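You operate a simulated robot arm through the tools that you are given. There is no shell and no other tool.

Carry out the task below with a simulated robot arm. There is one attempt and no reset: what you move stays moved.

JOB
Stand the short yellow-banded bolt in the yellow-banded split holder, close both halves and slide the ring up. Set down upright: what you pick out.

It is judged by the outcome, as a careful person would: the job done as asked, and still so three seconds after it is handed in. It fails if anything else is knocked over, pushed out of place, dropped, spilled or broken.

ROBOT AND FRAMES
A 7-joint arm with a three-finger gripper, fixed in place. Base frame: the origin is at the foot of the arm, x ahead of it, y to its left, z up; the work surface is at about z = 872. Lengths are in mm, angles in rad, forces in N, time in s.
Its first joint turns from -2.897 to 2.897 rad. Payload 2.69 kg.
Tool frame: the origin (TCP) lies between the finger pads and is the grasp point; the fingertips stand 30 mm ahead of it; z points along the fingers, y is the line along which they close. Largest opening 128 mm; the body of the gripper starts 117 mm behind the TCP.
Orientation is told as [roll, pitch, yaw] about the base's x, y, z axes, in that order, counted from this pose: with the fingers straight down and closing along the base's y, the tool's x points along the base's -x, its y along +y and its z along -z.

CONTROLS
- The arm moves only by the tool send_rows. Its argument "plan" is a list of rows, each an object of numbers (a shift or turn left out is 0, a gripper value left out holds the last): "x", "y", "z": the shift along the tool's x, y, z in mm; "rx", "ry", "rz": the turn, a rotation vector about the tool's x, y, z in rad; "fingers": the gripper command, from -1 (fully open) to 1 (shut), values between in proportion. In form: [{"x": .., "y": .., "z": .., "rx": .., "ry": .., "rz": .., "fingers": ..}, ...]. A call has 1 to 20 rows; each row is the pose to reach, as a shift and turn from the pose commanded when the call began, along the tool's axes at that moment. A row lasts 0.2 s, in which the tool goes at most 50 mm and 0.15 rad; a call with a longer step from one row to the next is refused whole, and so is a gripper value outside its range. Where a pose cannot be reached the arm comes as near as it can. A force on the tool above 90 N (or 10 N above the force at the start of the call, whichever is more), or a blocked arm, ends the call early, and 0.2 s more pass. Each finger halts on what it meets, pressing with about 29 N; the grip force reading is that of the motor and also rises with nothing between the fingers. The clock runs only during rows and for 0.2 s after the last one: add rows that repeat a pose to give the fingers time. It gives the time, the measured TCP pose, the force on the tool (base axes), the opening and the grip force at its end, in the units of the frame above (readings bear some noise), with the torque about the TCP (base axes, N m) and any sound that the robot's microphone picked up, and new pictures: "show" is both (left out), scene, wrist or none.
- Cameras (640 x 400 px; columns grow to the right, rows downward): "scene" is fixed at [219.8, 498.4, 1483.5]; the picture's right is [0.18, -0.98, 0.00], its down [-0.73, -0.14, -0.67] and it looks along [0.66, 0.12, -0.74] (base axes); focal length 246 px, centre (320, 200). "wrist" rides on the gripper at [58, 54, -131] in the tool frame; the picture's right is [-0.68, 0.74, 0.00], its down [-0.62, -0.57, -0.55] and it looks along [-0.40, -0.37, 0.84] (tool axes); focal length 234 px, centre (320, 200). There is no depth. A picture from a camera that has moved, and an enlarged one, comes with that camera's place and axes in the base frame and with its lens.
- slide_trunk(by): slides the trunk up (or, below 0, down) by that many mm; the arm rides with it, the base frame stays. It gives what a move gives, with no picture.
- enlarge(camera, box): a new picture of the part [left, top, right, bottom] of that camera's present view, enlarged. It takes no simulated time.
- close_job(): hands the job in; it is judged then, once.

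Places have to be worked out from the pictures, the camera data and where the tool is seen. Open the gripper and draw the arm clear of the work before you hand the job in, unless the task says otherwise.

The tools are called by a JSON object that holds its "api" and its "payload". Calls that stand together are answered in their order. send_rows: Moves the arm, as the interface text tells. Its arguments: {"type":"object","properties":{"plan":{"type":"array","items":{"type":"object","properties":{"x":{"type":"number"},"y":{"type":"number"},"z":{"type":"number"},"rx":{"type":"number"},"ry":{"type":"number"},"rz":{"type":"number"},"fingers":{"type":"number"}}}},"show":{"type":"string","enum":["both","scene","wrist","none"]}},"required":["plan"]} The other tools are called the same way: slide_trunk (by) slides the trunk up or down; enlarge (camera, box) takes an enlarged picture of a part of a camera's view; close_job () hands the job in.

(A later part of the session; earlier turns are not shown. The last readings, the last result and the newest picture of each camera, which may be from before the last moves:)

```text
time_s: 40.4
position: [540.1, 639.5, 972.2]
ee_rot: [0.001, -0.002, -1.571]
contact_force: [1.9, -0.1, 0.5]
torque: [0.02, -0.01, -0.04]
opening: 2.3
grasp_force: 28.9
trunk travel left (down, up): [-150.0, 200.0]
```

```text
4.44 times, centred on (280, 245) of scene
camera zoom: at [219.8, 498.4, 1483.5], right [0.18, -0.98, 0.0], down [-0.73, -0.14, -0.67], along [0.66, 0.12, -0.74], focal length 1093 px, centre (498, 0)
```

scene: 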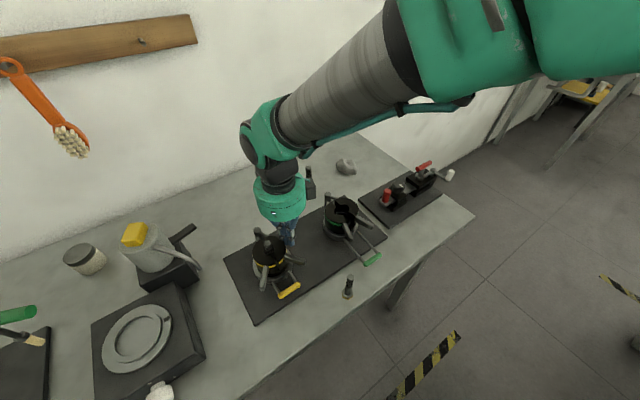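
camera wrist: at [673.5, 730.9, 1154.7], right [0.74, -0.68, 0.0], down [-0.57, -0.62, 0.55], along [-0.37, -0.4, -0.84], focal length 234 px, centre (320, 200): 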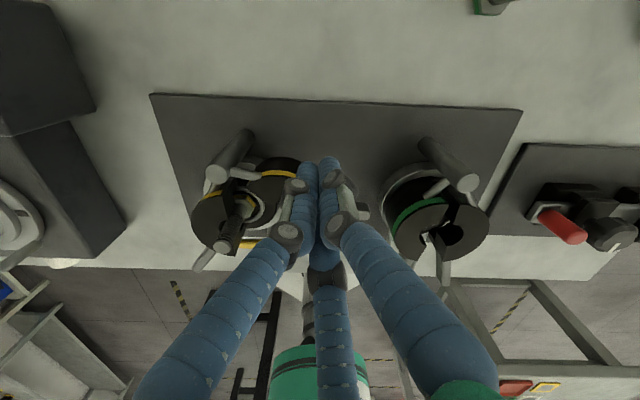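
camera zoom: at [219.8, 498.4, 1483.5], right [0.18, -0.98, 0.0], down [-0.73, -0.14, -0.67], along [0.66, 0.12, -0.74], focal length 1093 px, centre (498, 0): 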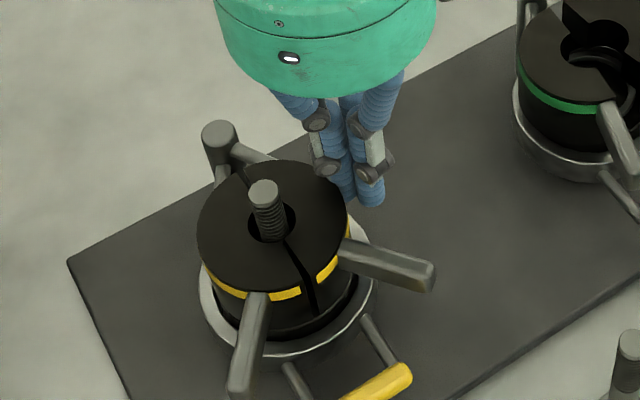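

A slit remains; press a few more mm with force monitoring.

{"api": "send_rows", "payload": {"plan": [{"x": 0.3, "y": -2}, {"x": 0.5, "y": -4}, {"x": 0.5, "y": -4}], "show": "scene"}}

{"api": "enlarge", "payload": {"camera": "scene", "box": [240, 215, 320, 285]}}

```text
time_s: 41.2
position: [539.2, 640.2, 972.3]
ee_rot: [0.002, 0.002, -1.574]
contact_force: [45.4, -4.0, -2.1]
torque: [0.12, -0.35, -0.47]
opening: 2.1
grasp_force: 29.1
trunk travel left (down, up): [-150.0, 200.0]
```

scene: 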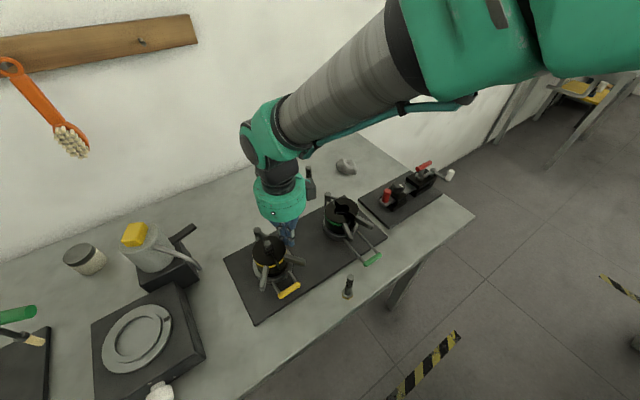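

```text
5.71 times, centred on (280, 250) of scene
camera zoom: at [219.8, 498.4, 1483.5], right [0.18, -0.98, 0.0], down [-0.73, -0.14, -0.67], along [0.66, 0.12, -0.74], focal length 1405 px, centre (549, -86)
```

zoom: 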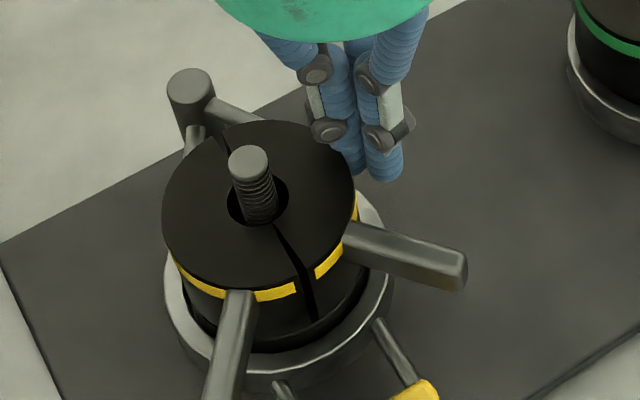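

A hard stop was reached (45 N), yet a narrow wedge slit remains. I'll back off, rise and inspect from above with the fingers open.

{"api": "send_rows", "payload": {"plan": [{"x": -4, "y": 6}, {"x": -13, "y": 15}, {"x": -13, "y": 15, "z": -40}, {"x": -13, "y": 15, "z": -80}, {"x": -13, "y": 15, "z": -115}, {"x": 35, "y": 15, "z": -115, "fingers": -1}, {"x": 80, "y": 10, "z": -115}, {"x": 92, "y": 8, "z": -115}, {"x": 92, "y": 8, "z": -115}], "show": "both"}}

{"api": "enlarge", "payload": {"camera": "wrist", "box": [240, 120, 400, 260]}}

{"api": "enlarge", "payload": {"camera": "scene", "box": [240, 220, 310, 290]}}

```text
time_s: 43.2
position: [543.6, 734.4, 1087.8]
ee_rot: [0.001, 0.0, -1.571]
contact_force: [0.3, 0.4, 0.2]
torque: [-0.01, -0.03, -0.02]
opening: 128.2
grasp_force: 0.1
trunk travel left (down, up): [-150.0, 200.0]
camera wrist: at [598.0, 793.7, 1220.1], right [0.74, -0.68, 0.0], down [-0.57, -0.62, 0.55], along [-0.37, -0.4, -0.84], focal length 234 px, centre (320, 200)
```

scene: 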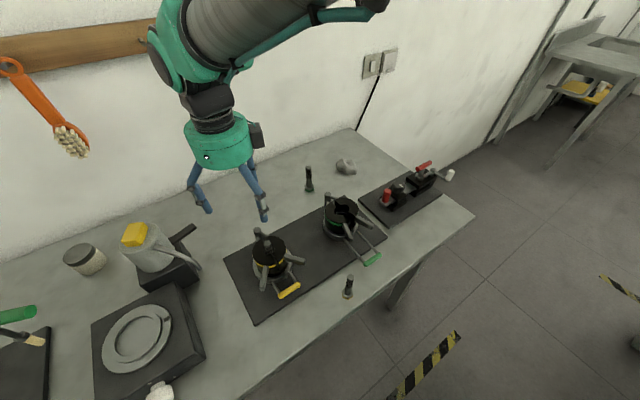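
wrist: 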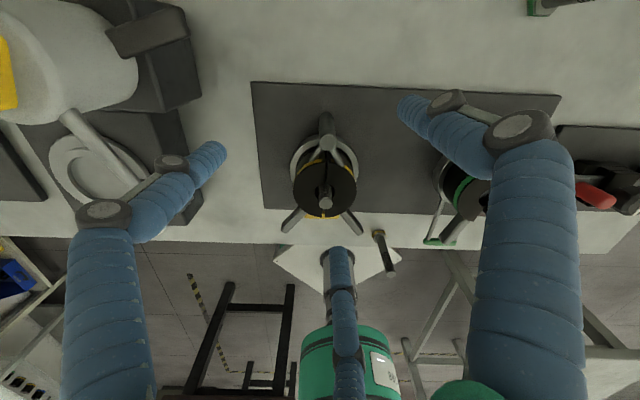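

```text
2.86 times, centred on (320, 190) of wrist
camera zoom: at [598.0, 793.7, 1220.1], right [0.74, -0.68, 0.0], down [-0.57, -0.62, 0.55], along [-0.37, -0.4, -0.84], focal length 669 px, centre (320, 229)
```

zoom: 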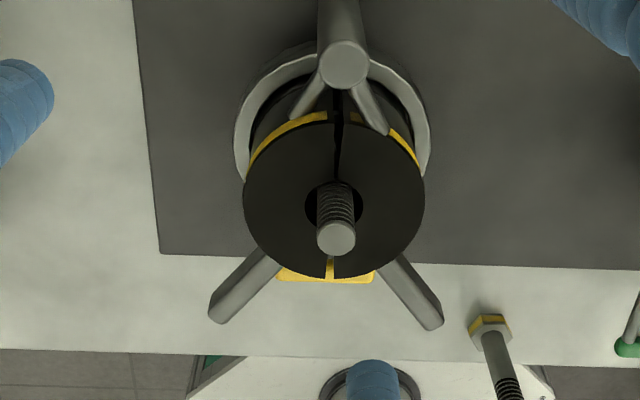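

```text
5.71 times, centred on (275, 255) of scene
camera zoom: at [219.8, 498.4, 1483.5], right [0.18, -0.98, 0.0], down [-0.73, -0.14, -0.67], along [0.66, 0.12, -0.74], focal length 1405 px, centre (577, -114)
```

zoom: 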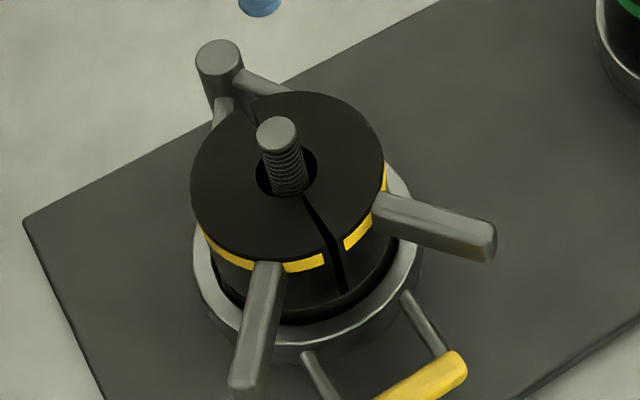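

From above, the closed halves look symmetric, with just a thin parting gap; both were at hard stops. Next, I move above the yellow ring handle with yaw −45° (closing direction across the bar) and inspect.

{"api": "send_rows", "payload": {"plan": [{"x": -20, "y": -18, "rz": -0.13}, {"x": -40, "y": -36, "rz": -0.26}, {"x": -60, "y": -54, "rz": -0.39}, {"x": -80, "y": -72, "rz": -0.52}, {"x": -100, "y": -90, "rz": -0.65}, {"x": -118.4, "y": -106.6, "rz": -0.786}, {"x": -118.4, "y": -106.6, "z": 20, "rz": -0.786}], "show": "both"}}

{"api": "enlarge", "payload": {"camera": "wrist", "box": [250, 80, 410, 220]}}

```text
time_s: 44.8
position: [438.2, 613.8, 1068.0]
ee_rot: [0.002, 0.002, -0.783]
contact_force: [0.2, -0.9, 0.5]
torque: [0.02, -0.02, -0.01]
opening: 127.8
grasp_force: 0.1
trunk travel left (down, up): [-150.0, 200.0]
camera wrist: at [434.7, 694.0, 1200.0], right [1.0, 0.04, 0.0], down [0.04, -0.84, 0.55], along [0.02, -0.55, -0.84], focal length 234 px, centre (320, 200)
```

scene: 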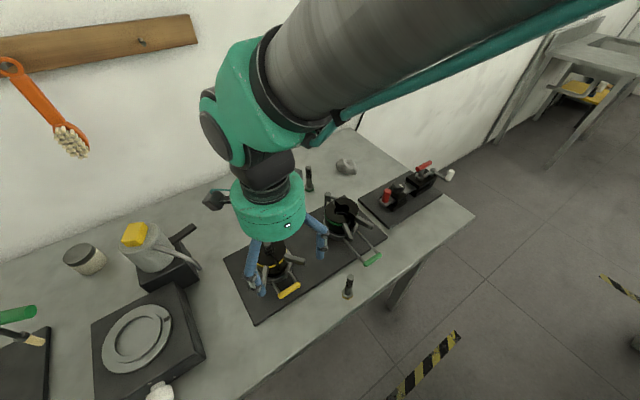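
wrist: 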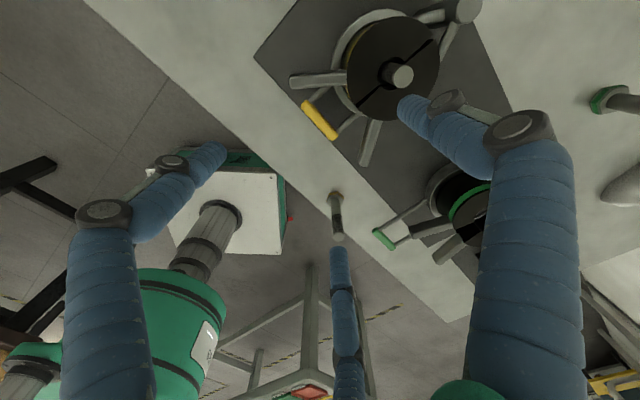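

```text
2.86 times, centred on (330, 150) of wrist
camera zoom: at [434.7, 694.0, 1200.0], right [1.0, 0.04, 0.0], down [0.04, -0.84, 0.55], along [0.02, -0.55, -0.84], focal length 669 px, centre (291, 343)
```

zoom: 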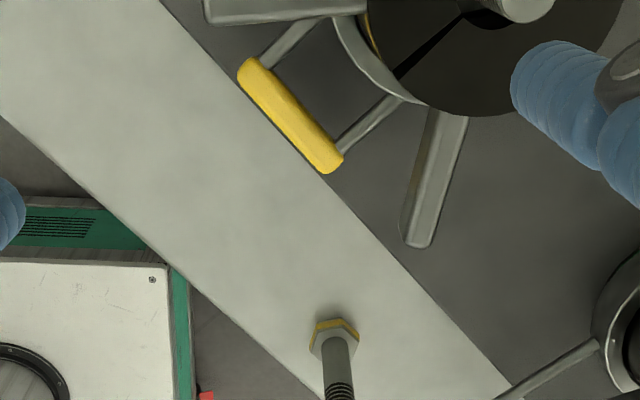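

The bar lies at 45° as planned, roughly 6 mm toward +y from the tool axis. I'll shift and descend with a ~40 mm opening for a closer check.

{"api": "send_rows", "payload": {"plan": [{"x": 4.1, "y": 4.2, "z": 10, "fingers": 0.375}, {"x": 4.1, "y": 4.2, "z": 35, "fingers": 0.375}, {"x": 4.1, "y": 4.2, "z": 65}, {"x": 4.1, "y": 4.2, "z": 83}, {"x": 4.1, "y": 4.2, "z": 83}], "show": "both"}}

{"api": "enlarge", "payload": {"camera": "wrist", "box": [250, 80, 390, 220]}}

{"api": "enlarge", "payload": {"camera": "scene", "box": [230, 220, 330, 310]}}

```text
time_s: 46.0
position: [440.1, 620.4, 987.7]
ee_rot: [-0.001, 0.001, -0.787]
contact_force: [-0.7, 0.4, -0.1]
torque: [0.0, 0.01, 0.01]
opening: 39.8
grasp_force: 0.1
trunk travel left (down, up): [-150.0, 200.0]
camera wrist: at [436.0, 701.0, 1119.3], right [1.0, 0.04, 0.0], down [0.04, -0.84, 0.55], along [0.02, -0.55, -0.84], focal length 234 px, centre (320, 200)
```

scene: 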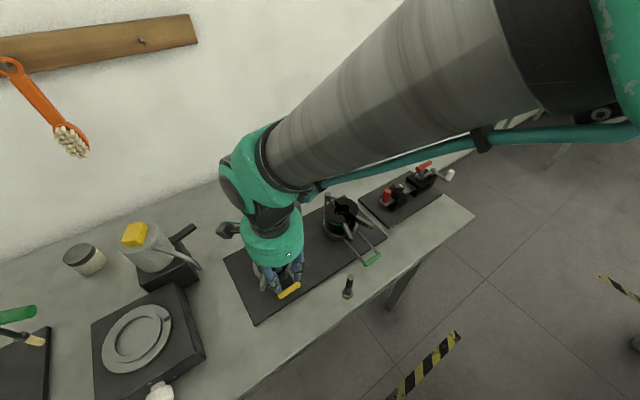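
wrist: 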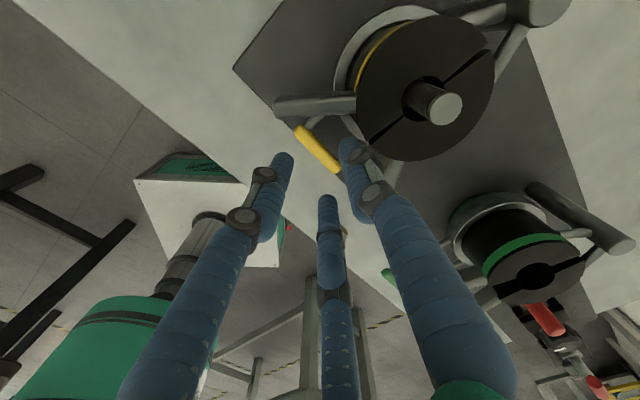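

```text
2.86 times, centred on (320, 150) of wrist
camera zoom: at [436.0, 701.0, 1119.3], right [1.0, 0.04, 0.0], down [0.04, -0.84, 0.55], along [0.02, -0.55, -0.84], focal length 669 px, centre (320, 343)
```

zoom: 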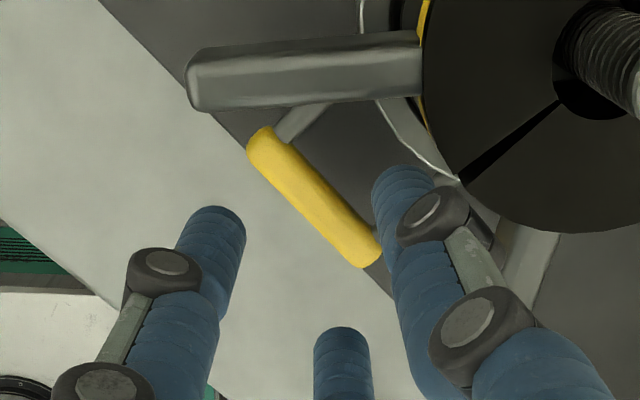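

```text
4.44 times, centred on (280, 265) of scene
camera zoom: at [219.8, 498.4, 1483.5], right [0.18, -0.98, 0.0], down [-0.73, -0.14, -0.67], along [0.66, 0.12, -0.74], focal length 1093 px, centre (498, -89)
```

zoom: 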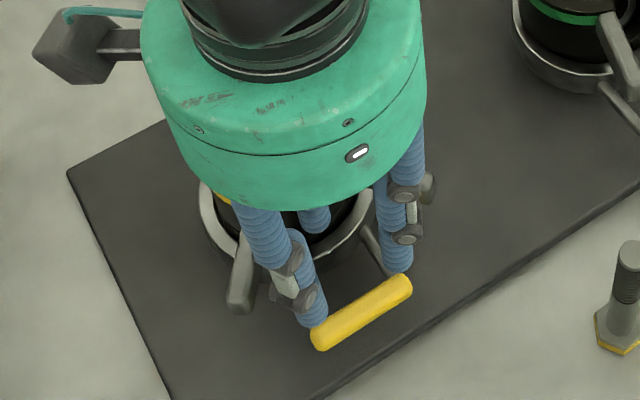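

The bar is at z≈908, about 1.5 mm outward of the tool axis. I'll offset ~6 mm outward with a 33 mm opening, so one side fits in the gap between bar and ring, and descend to just above the bar.

{"api": "send_rows", "payload": {"plan": [{"y": -6.3, "fingers": 0.49}, {"y": -6.3, "z": 20}, {"y": -6.3, "z": 38}, {"y": -6.3, "z": 38}], "show": "both"}}

{"api": "enlarge", "payload": {"camera": "wrist", "box": [250, 90, 390, 220]}}

{"api": "enlarge", "payload": {"camera": "scene", "box": [230, 220, 330, 310]}}

```text
time_s: 47.0
position: [435.2, 615.9, 946.1]
ee_rot: [0.0, 0.0, -0.784]
contact_force: [0.0, -1.0, -0.6]
torque: [-0.05, 0.01, 0.01]
opening: 32.9
grasp_force: 0.1
trunk travel left (down, up): [-150.0, 200.0]
camera wrist: at [431.3, 696.5, 1079.0], right [1.0, 0.04, 0.0], down [0.04, -0.84, 0.55], along [0.02, -0.55, -0.84], focal length 234 px, centre (320, 200)
```

scene: 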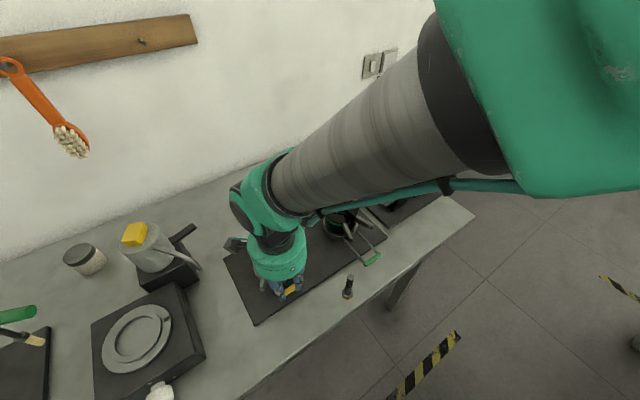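
wrist: 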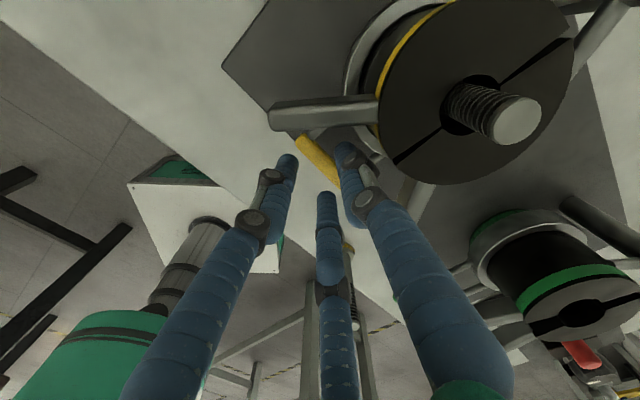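

```text
3.08 times, centred on (320, 155) of wrist
camera zoom: at [431.3, 696.5, 1079.0], right [1.0, 0.04, 0.0], down [0.04, -0.84, 0.55], along [0.02, -0.55, -0.84], focal length 720 px, centre (320, 338)
```

zoom: 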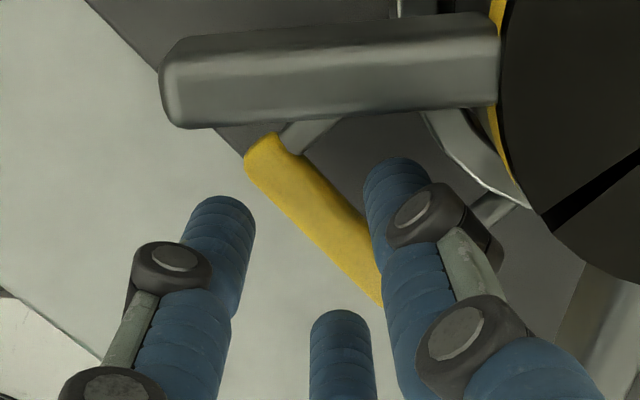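

```text
4.44 times, centred on (280, 265) of scene
camera zoom: at [219.8, 498.4, 1483.5], right [0.18, -0.98, 0.0], down [-0.73, -0.14, -0.67], along [0.66, 0.12, -0.74], focal length 1093 px, centre (498, -89)
```

zoom: 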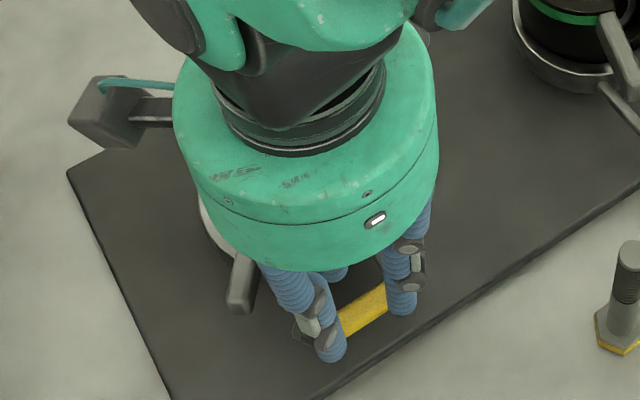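

The inner finger tip lines up with the gap between bar and ring, the others outside the bar. Descend 22 mm in steps.

{"api": "send_rows", "payload": {"plan": [{"z": 6}, {"z": 12}, {"z": 18}, {"z": 22}, {"z": 22}], "show": "both"}}

{"api": "enlarge", "payload": {"camera": "wrist", "box": [250, 90, 390, 220]}}

{"api": "enlarge", "payload": {"camera": "scene", "box": [230, 220, 330, 310]}}

```text
time_s: 48.2
position: [434.0, 613.7, 925.2]
ee_rot: [0.0, 0.0, -0.785]
contact_force: [-0.7, 0.3, 0.8]
torque: [-0.01, 0.01, 0.03]
opening: 32.7
grasp_force: 0.1
trunk travel left (down, up): [-150.0, 200.0]
camera wrist: at [430.6, 694.9, 1056.1], right [1.0, 0.04, 0.0], down [0.04, -0.84, 0.55], along [0.02, -0.55, -0.84], focal length 234 px, centre (320, 200)
```

scene: 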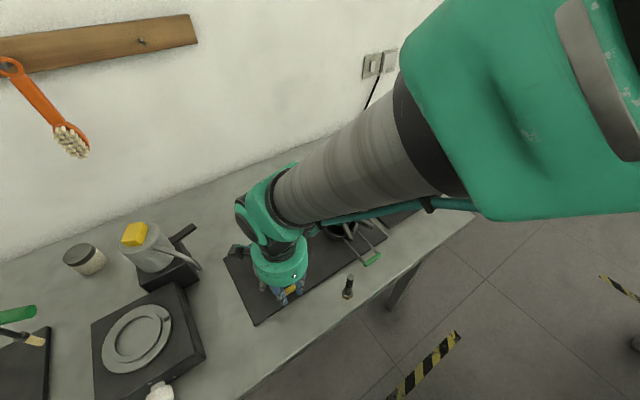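
wrist: 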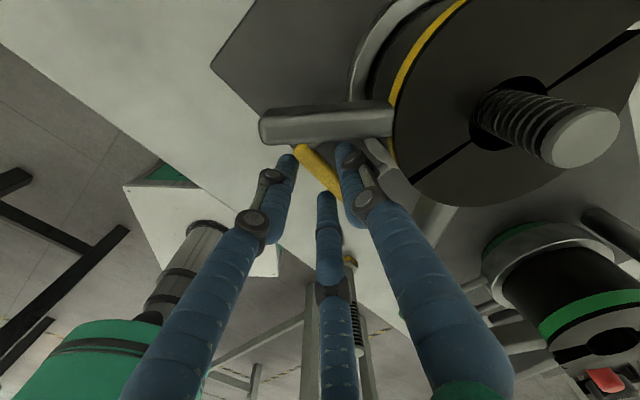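

```text
3.08 times, centred on (320, 155) of wrist
camera zoom: at [430.6, 694.9, 1056.1], right [1.0, 0.04, 0.0], down [0.04, -0.84, 0.55], along [0.02, -0.55, -0.84], focal length 720 px, centre (320, 338)
```

zoom: 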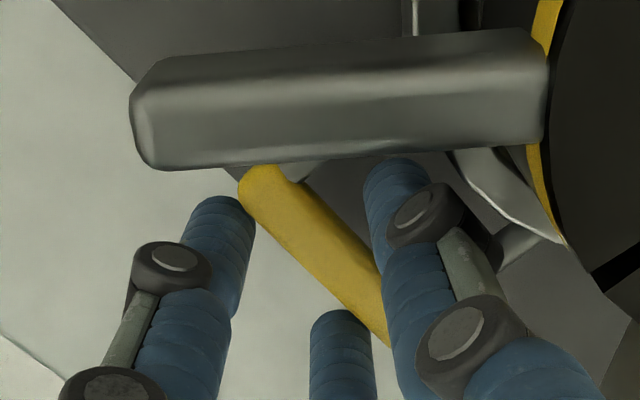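

```text
4.44 times, centred on (280, 265) of scene
camera zoom: at [219.8, 498.4, 1483.5], right [0.18, -0.98, 0.0], down [-0.73, -0.14, -0.67], along [0.66, 0.12, -0.74], focal length 1093 px, centre (498, -89)
```

zoom: 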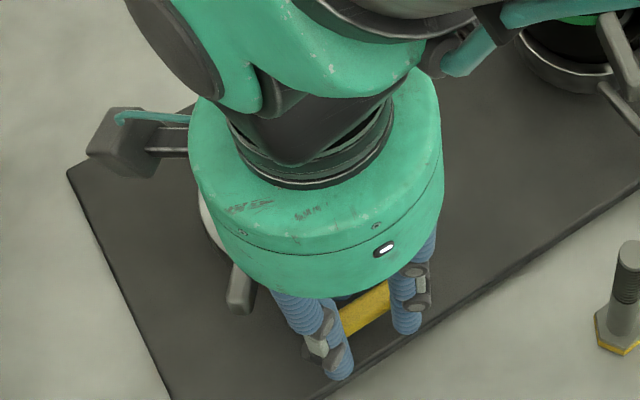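

The bar is between the fingers with no contact. Close while re-centring on the bar.

{"api": "send_rows", "payload": {"plan": [{"y": 2.5, "fingers": 0.58}, {"y": 4.5, "fingers": 0.66}, {"y": 4.8, "fingers": 0.74}, {"y": 4.8, "fingers": 0.82}, {"y": 4.8, "fingers": 1}, {"y": 4.8, "fingers": 1}], "show": "wrist"}}

{"api": "enlarge", "payload": {"camera": "wrist", "box": [250, 90, 390, 220]}}

```text
time_s: 49.6
position: [433.4, 612.5, 922.6]
ee_rot: [-0.005, -0.001, -0.785]
contact_force: [-43.9, -40.2, -3.8]
torque: [-0.87, 0.95, 0.0]
opening: 23.3
grasp_force: 45.1
trunk travel left (down, up): [-150.0, 200.0]
camera wrist: at [430.7, 695.2, 1055.6], right [1.0, 0.04, 0.0], down [0.04, -0.83, 0.55], along [0.02, -0.55, -0.83], focal length 234 px, centre (320, 200)
```

wrist: 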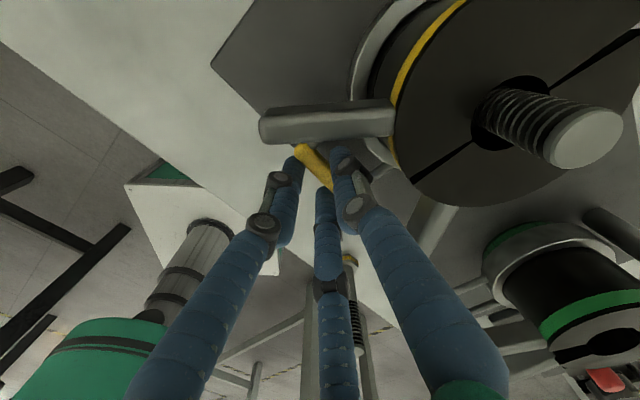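

```text
3.08 times, centred on (320, 155) of wrist
camera zoom: at [430.7, 695.2, 1055.6], right [1.0, 0.04, 0.0], down [0.04, -0.83, 0.55], along [0.02, -0.55, -0.83], focal length 720 px, centre (320, 338)
```

zoom: 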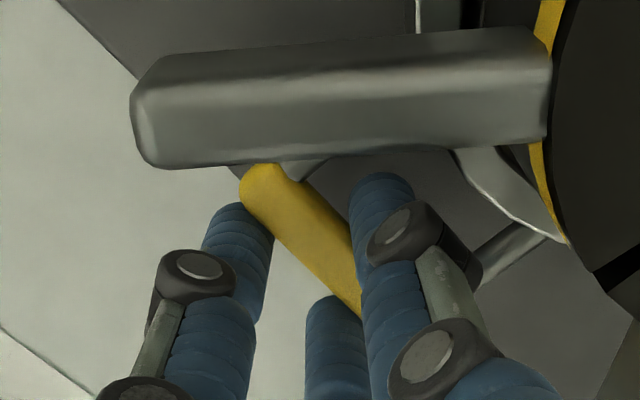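

The fingers met the bar with opening 23 mm, and my 4.8 mm re-centring is now pushing on the bar. I'll undo that shift so both sides share the grip.

{"api": "send_rows", "payload": {"plan": [{"y": -2.5, "fingers": 1}, {"y": -4.8, "fingers": 1}, {"y": -4.8, "fingers": 1}, {"y": -4.8, "fingers": 1}], "show": "wrist"}}

{"api": "enlarge", "payload": {"camera": "wrist", "box": [250, 90, 390, 220]}}

{"api": "enlarge", "payload": {"camera": "scene", "box": [240, 250, 330, 320]}}

```text
time_s: 50.6
position: [433.3, 613.7, 926.5]
ee_rot: [0.0, 0.0, -0.786]
contact_force: [-15.2, -33.6, 0.4]
torque: [-1.03, 0.04, -0.03]
opening: 22.9
grasp_force: 44.6
trunk travel left (down, up): [-150.0, 200.0]
camera wrist: at [430.0, 694.1, 1058.4], right [1.0, 0.04, 0.0], down [0.04, -0.84, 0.55], along [0.02, -0.55, -0.84], focal length 234 px, centre (320, 200)
```

wrist: 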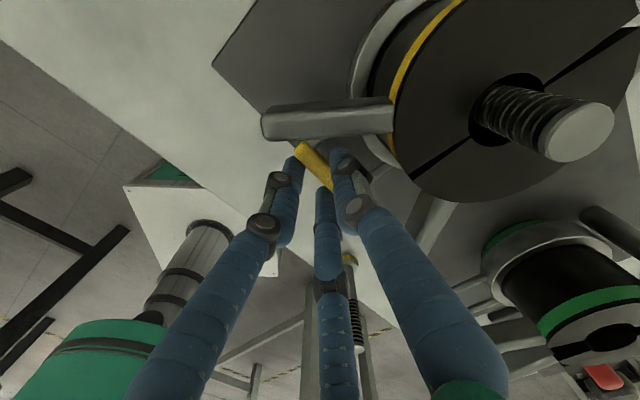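

```text
3.08 times, centred on (320, 155) of wrist
camera zoom: at [430.0, 694.1, 1058.4], right [1.0, 0.04, 0.0], down [0.04, -0.84, 0.55], along [0.02, -0.55, -0.84], focal length 720 px, centre (320, 338)
```

zoom: 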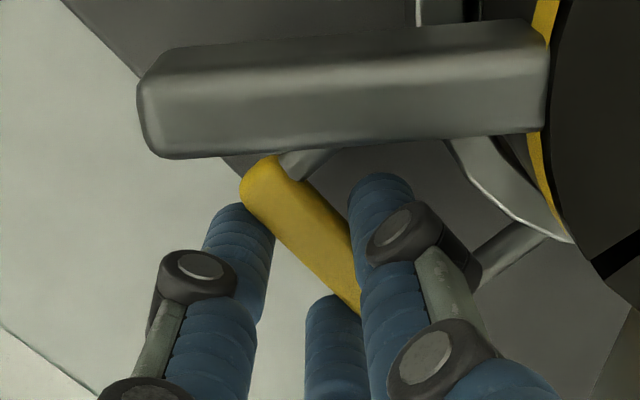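

```text
5.71 times, centred on (285, 285) of scene
camera zoom: at [219.8, 498.4, 1483.5], right [0.18, -0.98, 0.0], down [-0.73, -0.14, -0.67], along [0.66, 0.12, -0.74], focal length 1405 px, centre (520, -286)
```

zoom: 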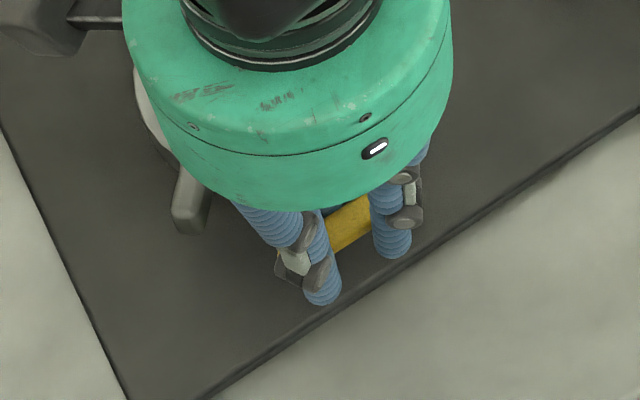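

There's still a net outward reaction, meaning the outer fingers press more than the inner one. I'll ease the tool outward a few mm to balance.

{"api": "send_rows", "payload": {"plan": [{"y": -2}, {"y": -2}, {"y": -2}], "show": "none"}}

```text
time_s: 51.4
position: [432.7, 612.1, 927.4]
ee_rot: [0.002, 0.0, -0.786]
contact_force: [2.8, -22.3, -0.3]
torque: [-0.57, -0.2, -0.03]
opening: 22.7
grasp_force: 45.2
trunk travel left (down, up): [-150.0, 200.0]
```

{"api": "send_rows", "payload": {"plan": [{"y": -1.5, "x": -1.5}, {"y": -1.5, "x": -2}, {"y": -1.5, "x": -2}], "show": "none"}}

```text
time_s: 52.2
position: [433.9, 613.4, 925.5]
ee_rot: [0.003, 0.001, -0.785]
contact_force: [-7.0, 14.3, 0.2]
torque: [0.96, 0.63, 0.06]
opening: 22.6
grasp_force: 44.9
trunk travel left (down, up): [-150.0, 200.0]
```

{"api": "send_rows", "payload": {"plan": [{"y": 0.5, "x": 0.9}, {"y": 0.5, "x": 0.9}], "show": "none"}}

```text
time_s: 52.8
position: [433.2, 612.8, 924.7]
ee_rot: [0.003, 0.0, -0.787]
contact_force: [1.9, 14.1, 0.1]
torque: [0.69, 0.19, -0.04]
opening: 22.6
grasp_force: 44.9
trunk travel left (down, up): [-150.0, 200.0]
```

Loads are small and balanced now. Begin lifting the ring slowly.

{"api": "send_rows", "payload": {"plan": [{"z": -2}, {"z": -4}, {"z": -6}, {"z": -8}], "show": "wrist"}}

{"api": "enlarge", "payload": {"camera": "wrist", "box": [250, 60, 450, 220]}}

```text
time_s: 53.8
position: [434.6, 613.9, 932.4]
ee_rot: [0.0, 0.0, -0.786]
contact_force: [10.9, 18.3, -1.7]
torque: [0.59, -0.19, 0.0]
opening: 22.8
grasp_force: 45.0
trunk travel left (down, up): [-150.0, 200.0]
camera wrist: at [430.0, 694.1, 1063.8], right [1.0, 0.04, 0.0], down [0.04, -0.84, 0.55], along [0.02, -0.55, -0.84], focal length 234 px, centre (320, 200)
```

wrist: 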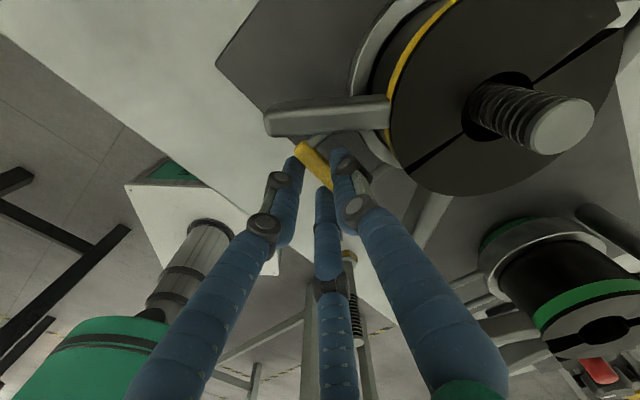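

```text
2.50 times, centred on (350, 140) of wrist
camera zoom: at [430.0, 694.1, 1063.8], right [1.0, 0.04, 0.0], down [0.04, -0.84, 0.55], along [0.02, -0.55, -0.84], focal length 585 px, centre (245, 350)
```

zoom: 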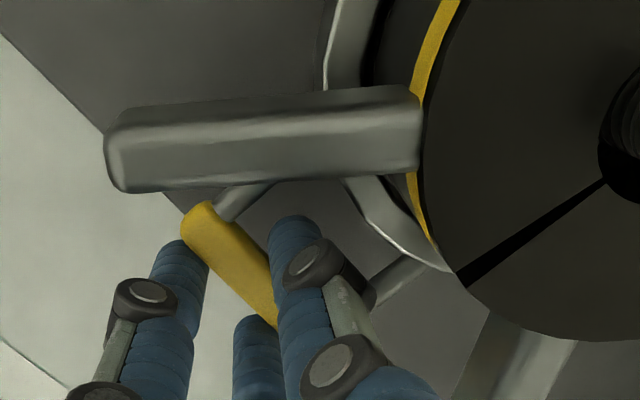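

The bar is moving up with the fingers (z force tiny). Continue lifting with a slight lateral correction.

{"api": "send_rows", "payload": {"plan": [{"y": 0.7, "z": -2}, {"y": 1, "z": -4}, {"y": 1, "z": -6}, {"y": 1, "z": -8}, {"y": 1, "z": -10}], "show": "wrist"}}

{"api": "enlarge", "payload": {"camera": "wrist", "box": [250, 60, 450, 220]}}

```text
time_s: 55.0
position: [433.3, 612.7, 941.8]
ee_rot: [0.001, 0.001, -0.784]
contact_force: [12.2, 14.3, -2.1]
torque: [0.18, -0.54, -0.02]
opening: 22.7
grasp_force: 45.3
trunk travel left (down, up): [-150.0, 200.0]
camera wrist: at [430.0, 694.1, 1074.4], right [1.0, 0.04, 0.0], down [0.04, -0.84, 0.55], along [0.02, -0.55, -0.84], focal length 234 px, centre (320, 200)
```

wrist: 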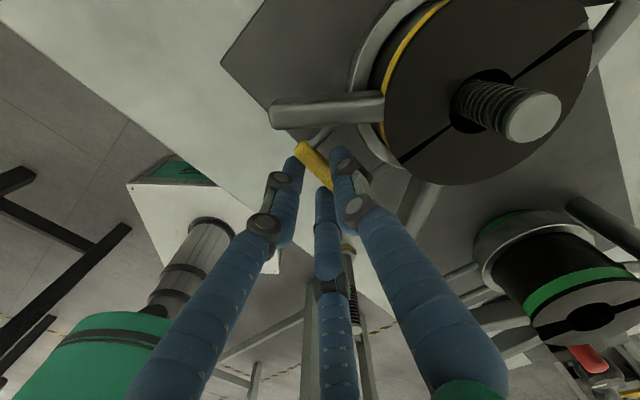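

```text
2.50 times, centred on (350, 140) of wrist
camera zoom: at [430.0, 694.1, 1074.4], right [1.0, 0.04, 0.0], down [0.04, -0.84, 0.55], along [0.02, -0.55, -0.84], focal length 585 px, centre (245, 350)
```

zoom: 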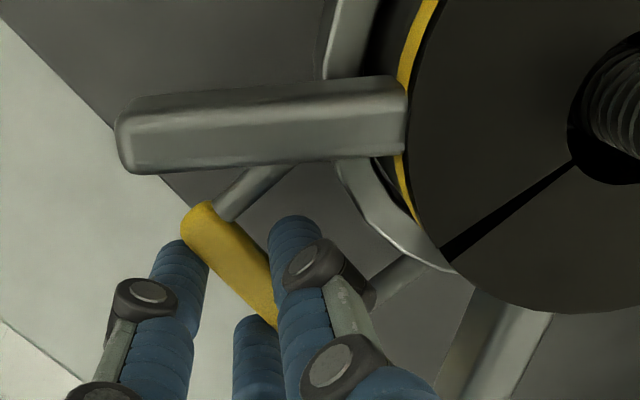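

Ring is about 18 mm up. Continue in 8–10 mm increments while watching force.

{"api": "send_rows", "payload": {"plan": [{"y": 0.3, "z": -2}, {"y": 0.5, "z": -4}, {"y": 0.5, "z": -6}, {"y": 0.5, "z": -8}], "show": "wrist"}}

{"api": "enlarge", "payload": {"camera": "wrist", "box": [250, 60, 450, 220]}}

```text
time_s: 56.0
position: [433.0, 613.9, 950.1]
ee_rot: [-0.001, 0.0, -0.785]
contact_force: [0.5, 9.0, -2.4]
torque: [0.24, -0.11, -0.03]
opening: 22.9
grasp_force: 45.0
trunk travel left (down, up): [-150.0, 200.0]
camera wrist: at [430.2, 694.3, 1082.4], right [1.0, 0.04, 0.0], down [0.04, -0.83, 0.55], along [0.02, -0.55, -0.84], focal length 234 px, centre (320, 200)
```

wrist: 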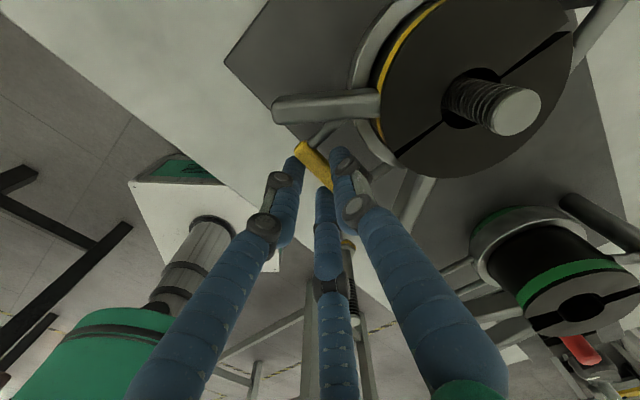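

```text
2.50 times, centred on (350, 140) of wrist
camera zoom: at [430.2, 694.3, 1082.4], right [1.0, 0.04, 0.0], down [0.04, -0.83, 0.55], along [0.02, -0.55, -0.84], focal length 585 px, centre (245, 350)
```

zoom: 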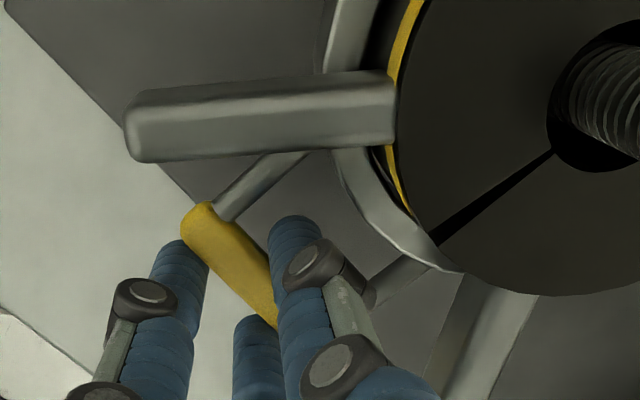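

{"api": "send_rows", "payload": {"plan": [{"z": -2}, {"z": -4}, {"z": -6}, {"z": -8}], "show": "both"}}

{"api": "enlarge", "payload": {"camera": "wrist", "box": [250, 60, 450, 220]}}

{"api": "enlarge", "payload": {"camera": "scene", "box": [230, 220, 330, 310]}}

```text
time_s: 57.0
position: [432.2, 613.5, 954.3]
ee_rot: [-0.007, -0.002, -0.785]
contact_force: [4.9, 18.1, -46.9]
torque: [0.44, 0.04, 0.01]
opening: 22.7
grasp_force: 45.2
trunk travel left (down, up): [-150.0, 200.0]
camera wrist: at [430.5, 694.9, 1085.8], right [1.0, 0.04, 0.0], down [0.04, -0.83, 0.55], along [0.02, -0.55, -0.83], focal length 234 px, centre (320, 200)
```

scene: 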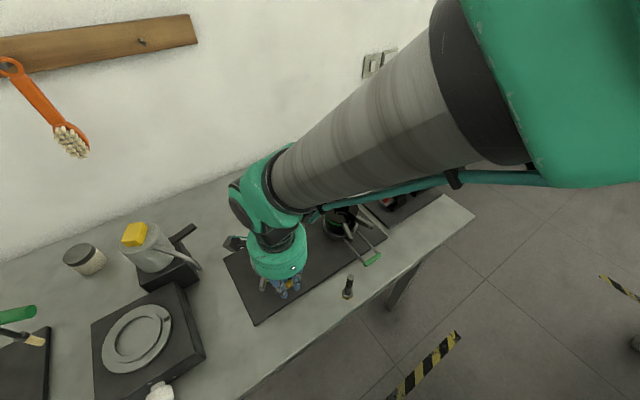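
wrist: 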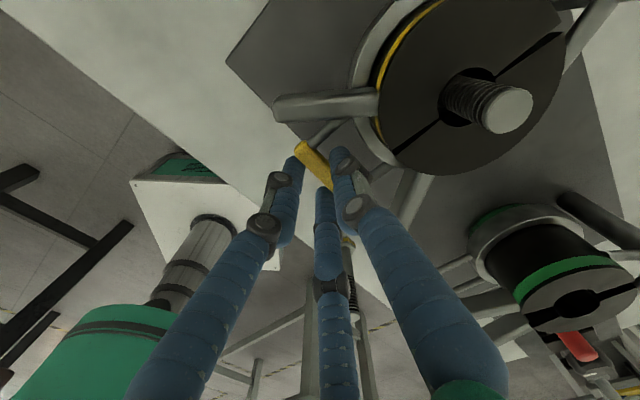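

```text
2.50 times, centred on (350, 140) of wrist
camera zoom: at [430.5, 694.9, 1085.8], right [1.0, 0.04, 0.0], down [0.04, -0.83, 0.55], along [0.02, -0.55, -0.83], focal length 585 px, centre (245, 350)
```

zoom: 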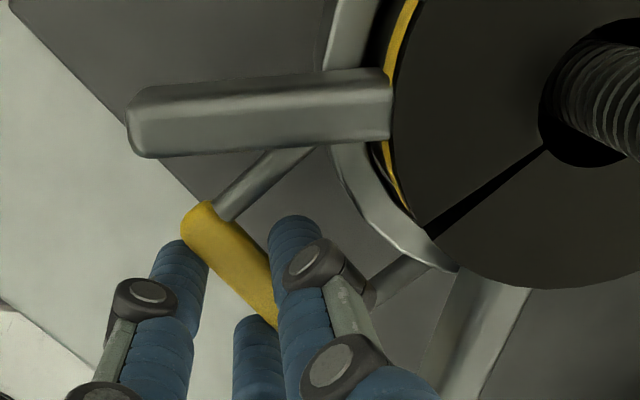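

```text
4.44 times, centred on (280, 265) of scene
camera zoom: at [219.8, 498.4, 1483.5], right [0.18, -0.98, 0.0], down [-0.73, -0.14, -0.67], along [0.66, 0.12, -0.74], focal length 1093 px, centre (498, -89)
```

zoom: 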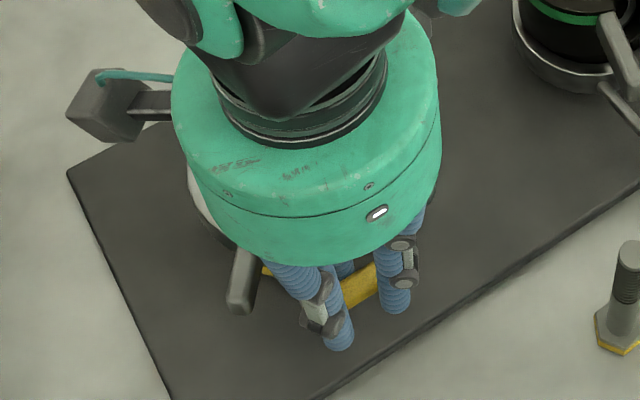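

The ring has reached a firm stop after about 30 mm of travel. I'll relieve the pull, then open slightly and see whether the ring stays up.

{"api": "send_rows", "payload": {"plan": [{"z": 2}, {"z": 4}, {"z": 4}], "show": "none"}}

```text
time_s: 57.8
position: [433.3, 613.0, 953.8]
ee_rot: [-0.003, 0.0, -0.785]
contact_force: [-4.5, 0.7, -22.0]
torque: [-0.28, -0.16, 0.0]
opening: 22.7
grasp_force: 45.4
trunk travel left (down, up): [-150.0, 200.0]
```

{"api": "send_rows", "payload": {"plan": [{"z": 1.5}, {"z": 2.5}, {"z": 2.5}], "show": "none"}}

```text
time_s: 58.6
position: [432.3, 613.7, 952.2]
ee_rot: [0.001, 0.0, -0.784]
contact_force: [-2.6, -5.7, 1.0]
torque: [-0.19, -0.12, 0.02]
opening: 22.8
grasp_force: 44.9
trunk travel left (down, up): [-150.0, 200.0]
```

Force is near zero at the top of travel. Nudge up 1 mm and open the fingers just enough to release.

{"api": "send_rows", "payload": {"plan": [{"z": -1.2}, {"z": -1.2}, {"z": -1.2, "fingers": 0.57}, {"z": -1.2, "fingers": 0.49}, {"z": -1.2, "fingers": 0.49}], "show": "both"}}

{"api": "enlarge", "payload": {"camera": "wrist", "box": [250, 60, 450, 220]}}

{"api": "enlarge", "payload": {"camera": "scene", "box": [230, 220, 330, 310]}}

```text
time_s: 59.8
position: [432.7, 612.7, 953.3]
ee_rot: [0.0, -0.001, -0.785]
contact_force: [0.6, -0.2, 0.3]
torque: [0.01, 0.05, -0.01]
opening: 32.6
grasp_force: 0.0
trunk travel left (down, up): [-150.0, 200.0]
camera wrist: at [429.7, 693.6, 1085.5], right [1.0, 0.04, 0.0], down [0.04, -0.84, 0.55], along [0.02, -0.55, -0.84], focal length 234 px, centre (320, 200)
```

scene: 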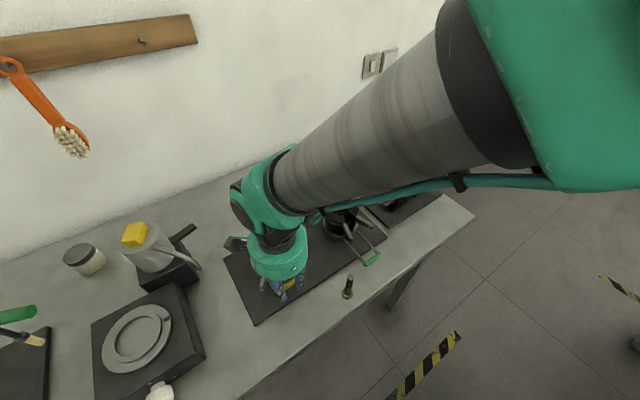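
wrist: 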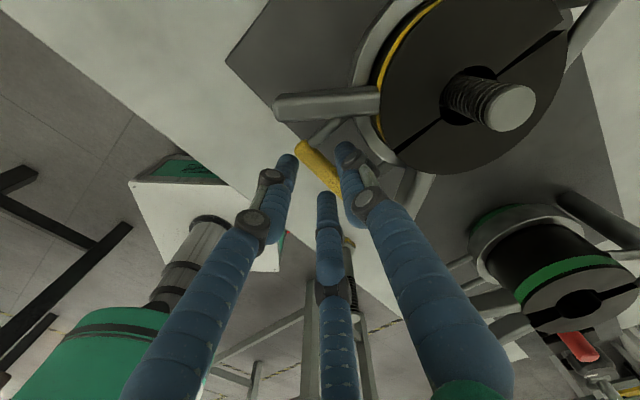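

```text
2.50 times, centred on (350, 140) of wrist
camera zoom: at [429.7, 693.6, 1085.5], right [1.0, 0.04, 0.0], down [0.04, -0.84, 0.55], along [0.02, -0.55, -0.84], focal length 585 px, centre (245, 350)
```

zoom: 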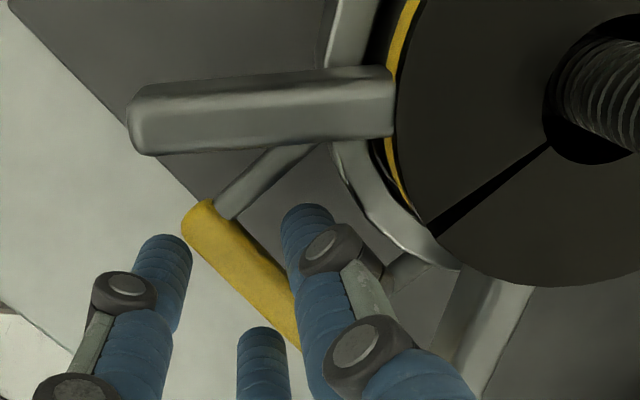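

```text
4.44 times, centred on (280, 265) of scene
camera zoom: at [219.8, 498.4, 1483.5], right [0.18, -0.98, 0.0], down [-0.73, -0.14, -0.67], along [0.66, 0.12, -0.74], focal length 1093 px, centre (498, -89)
```

zoom: 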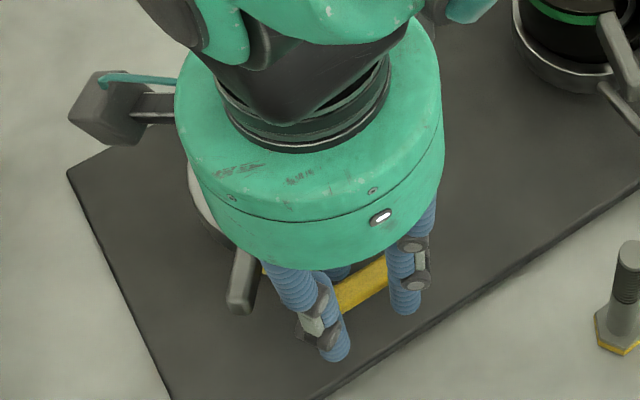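

The ring stays up with the fingers released and no contact forces. Rise vertically, carefully.

{"api": "send_rows", "payload": {"plan": [{"z": -8}, {"z": -18}, {"z": -30}, {"z": -45}, {"z": -80}, {"z": -120}], "show": "both"}}

{"api": "enlarge", "payload": {"camera": "wrist", "box": [250, 20, 450, 200]}}

{"api": "enlarge", "payload": {"camera": "scene", "box": [220, 210, 330, 310]}}

```text
time_s: 61.2
position: [435.3, 613.1, 1074.3]
ee_rot: [0.0, 0.0, -0.785]
contact_force: [0.2, 0.1, -0.4]
torque: [0.01, 0.05, -0.02]
opening: 32.7
grasp_force: 0.2
trunk travel left (down, up): [-150.0, 200.0]
camera wrist: at [432.2, 694.2, 1206.2], right [1.0, 0.04, 0.0], down [0.04, -0.84, 0.55], along [0.02, -0.55, -0.84], focal length 234 px, centre (320, 200)
```

scene: 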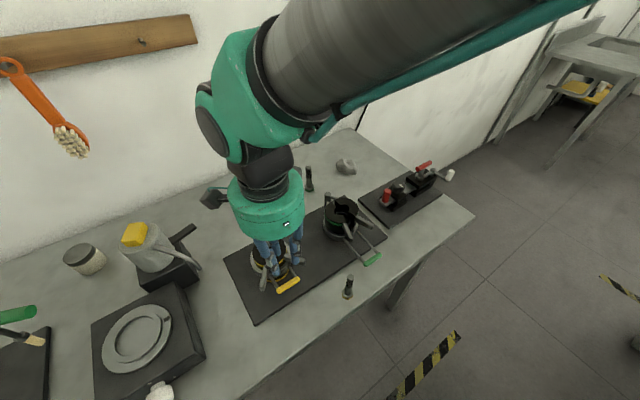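
wrist: 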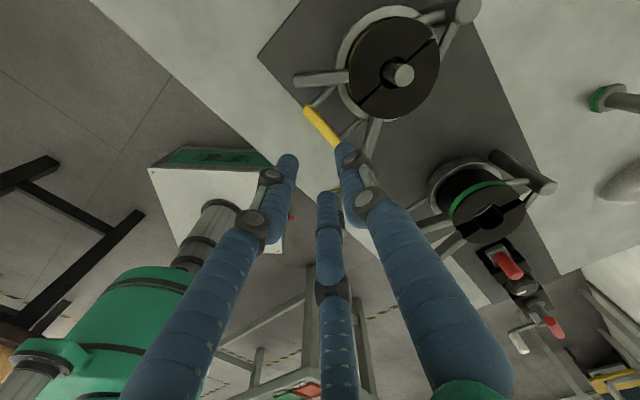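

```text
2.22 times, centred on (350, 110) of wrist
camera zoom: at [432.2, 694.2, 1206.2], right [1.0, 0.04, 0.0], down [0.04, -0.84, 0.55], along [0.02, -0.55, -0.84], focal length 520 px, centre (253, 400)
```

zoom: 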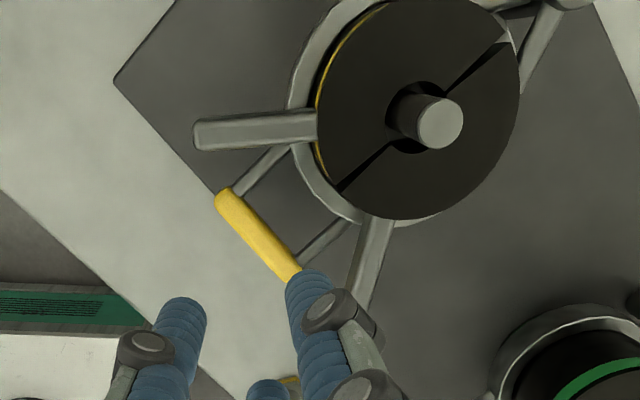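

```text
4.00 times, centred on (275, 260) of scene
camera zoom: at [219.8, 498.4, 1483.5], right [0.18, -0.98, 0.0], down [-0.73, -0.14, -0.67], along [0.66, 0.12, -0.74], focal length 984 px, centre (500, -40)
```

zoom: 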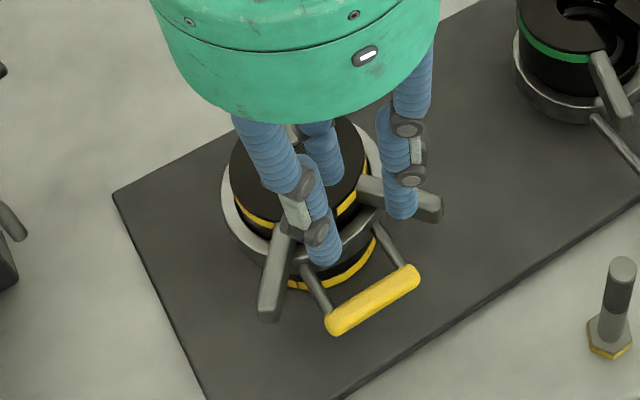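

The ring is up around the closed halves. I'll retreat up and away, then inspect everything.

{"api": "send_rows", "payload": {"plan": [{"z": -40}, {"z": -80}, {"x": -25, "y": -3, "z": -110}, {"x": -55, "y": -6, "z": -135}, {"x": -90, "y": -9, "z": -155}, {"x": -120, "y": -11, "z": -170}, {"x": -137, "y": -13, "z": -173}, {"x": -137, "y": -13, "z": -173, "fingers": -1}, {"x": -137, "y": -13, "z": -173, "fingers": -1}, {"x": -137, "y": -13, "z": -173, "fingers": -1}], "show": "both"}}

{"api": "enlarge", "payload": {"camera": "scene", "box": [220, 210, 330, 310]}}

{"api": "enlarge", "payload": {"camera": "scene", "box": [240, 220, 310, 290]}}

```text
time_s: 63.4
position: [522.9, 508.5, 1248.8]
ee_rot: [0.001, 0.002, -0.787]
contact_force: [-0.2, -0.4, 0.9]
torque: [0.03, 0.01, 0.02]
opening: 128.0
grasp_force: 0.0
trunk travel left (down, up): [-150.0, 200.0]
camera wrist: at [519.4, 589.1, 1380.9], right [1.0, 0.04, 0.0], down [0.04, -0.84, 0.55], along [0.02, -0.55, -0.84], focal length 234 px, centre (320, 200)
```

scene: 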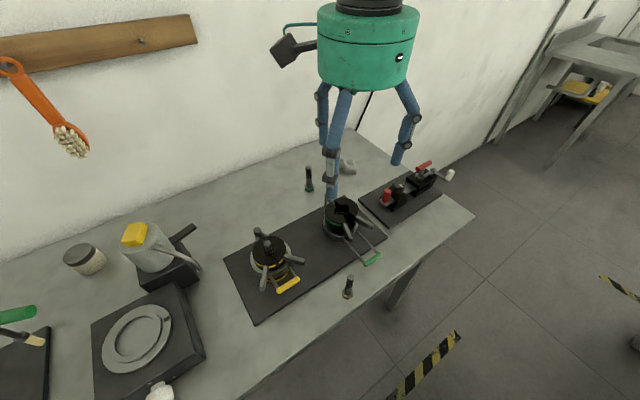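
wrist: 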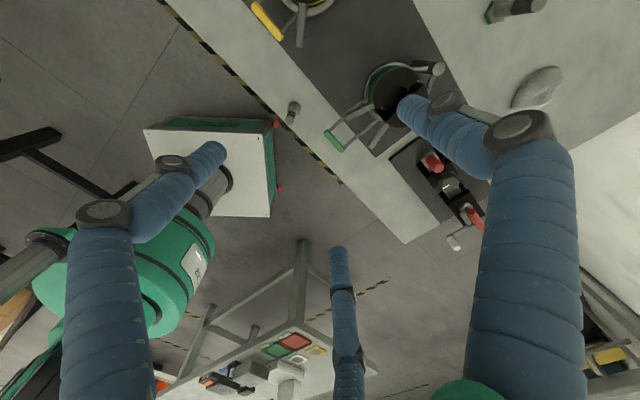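

```text
4.00 times, centred on (275, 260) of scene
camera zoom: at [219.8, 498.4, 1483.5], right [0.18, -0.98, 0.0], down [-0.73, -0.14, -0.67], along [0.66, 0.12, -0.74], focal length 984 px, centre (500, -40)
```

zoom: 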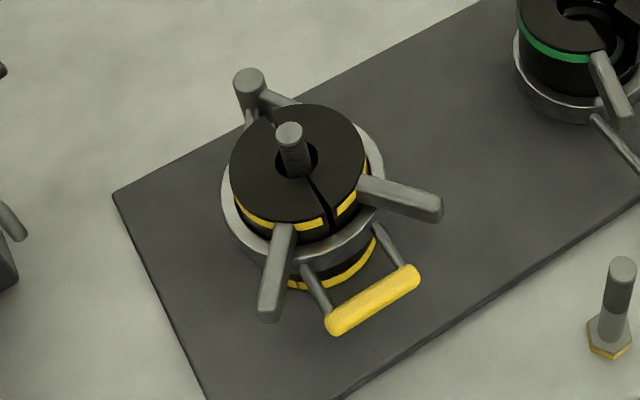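

```text
5.71 times, centred on (275, 255) of scene
camera zoom: at [219.8, 498.4, 1483.5], right [0.18, -0.98, 0.0], down [-0.73, -0.14, -0.67], along [0.66, 0.12, -0.74], focal length 1405 px, centre (577, -114)
```

zoom: 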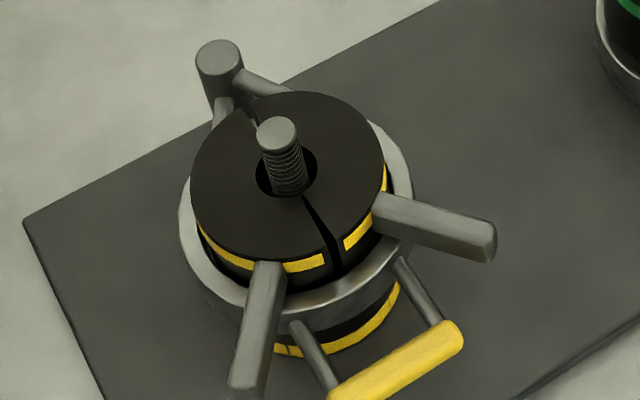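

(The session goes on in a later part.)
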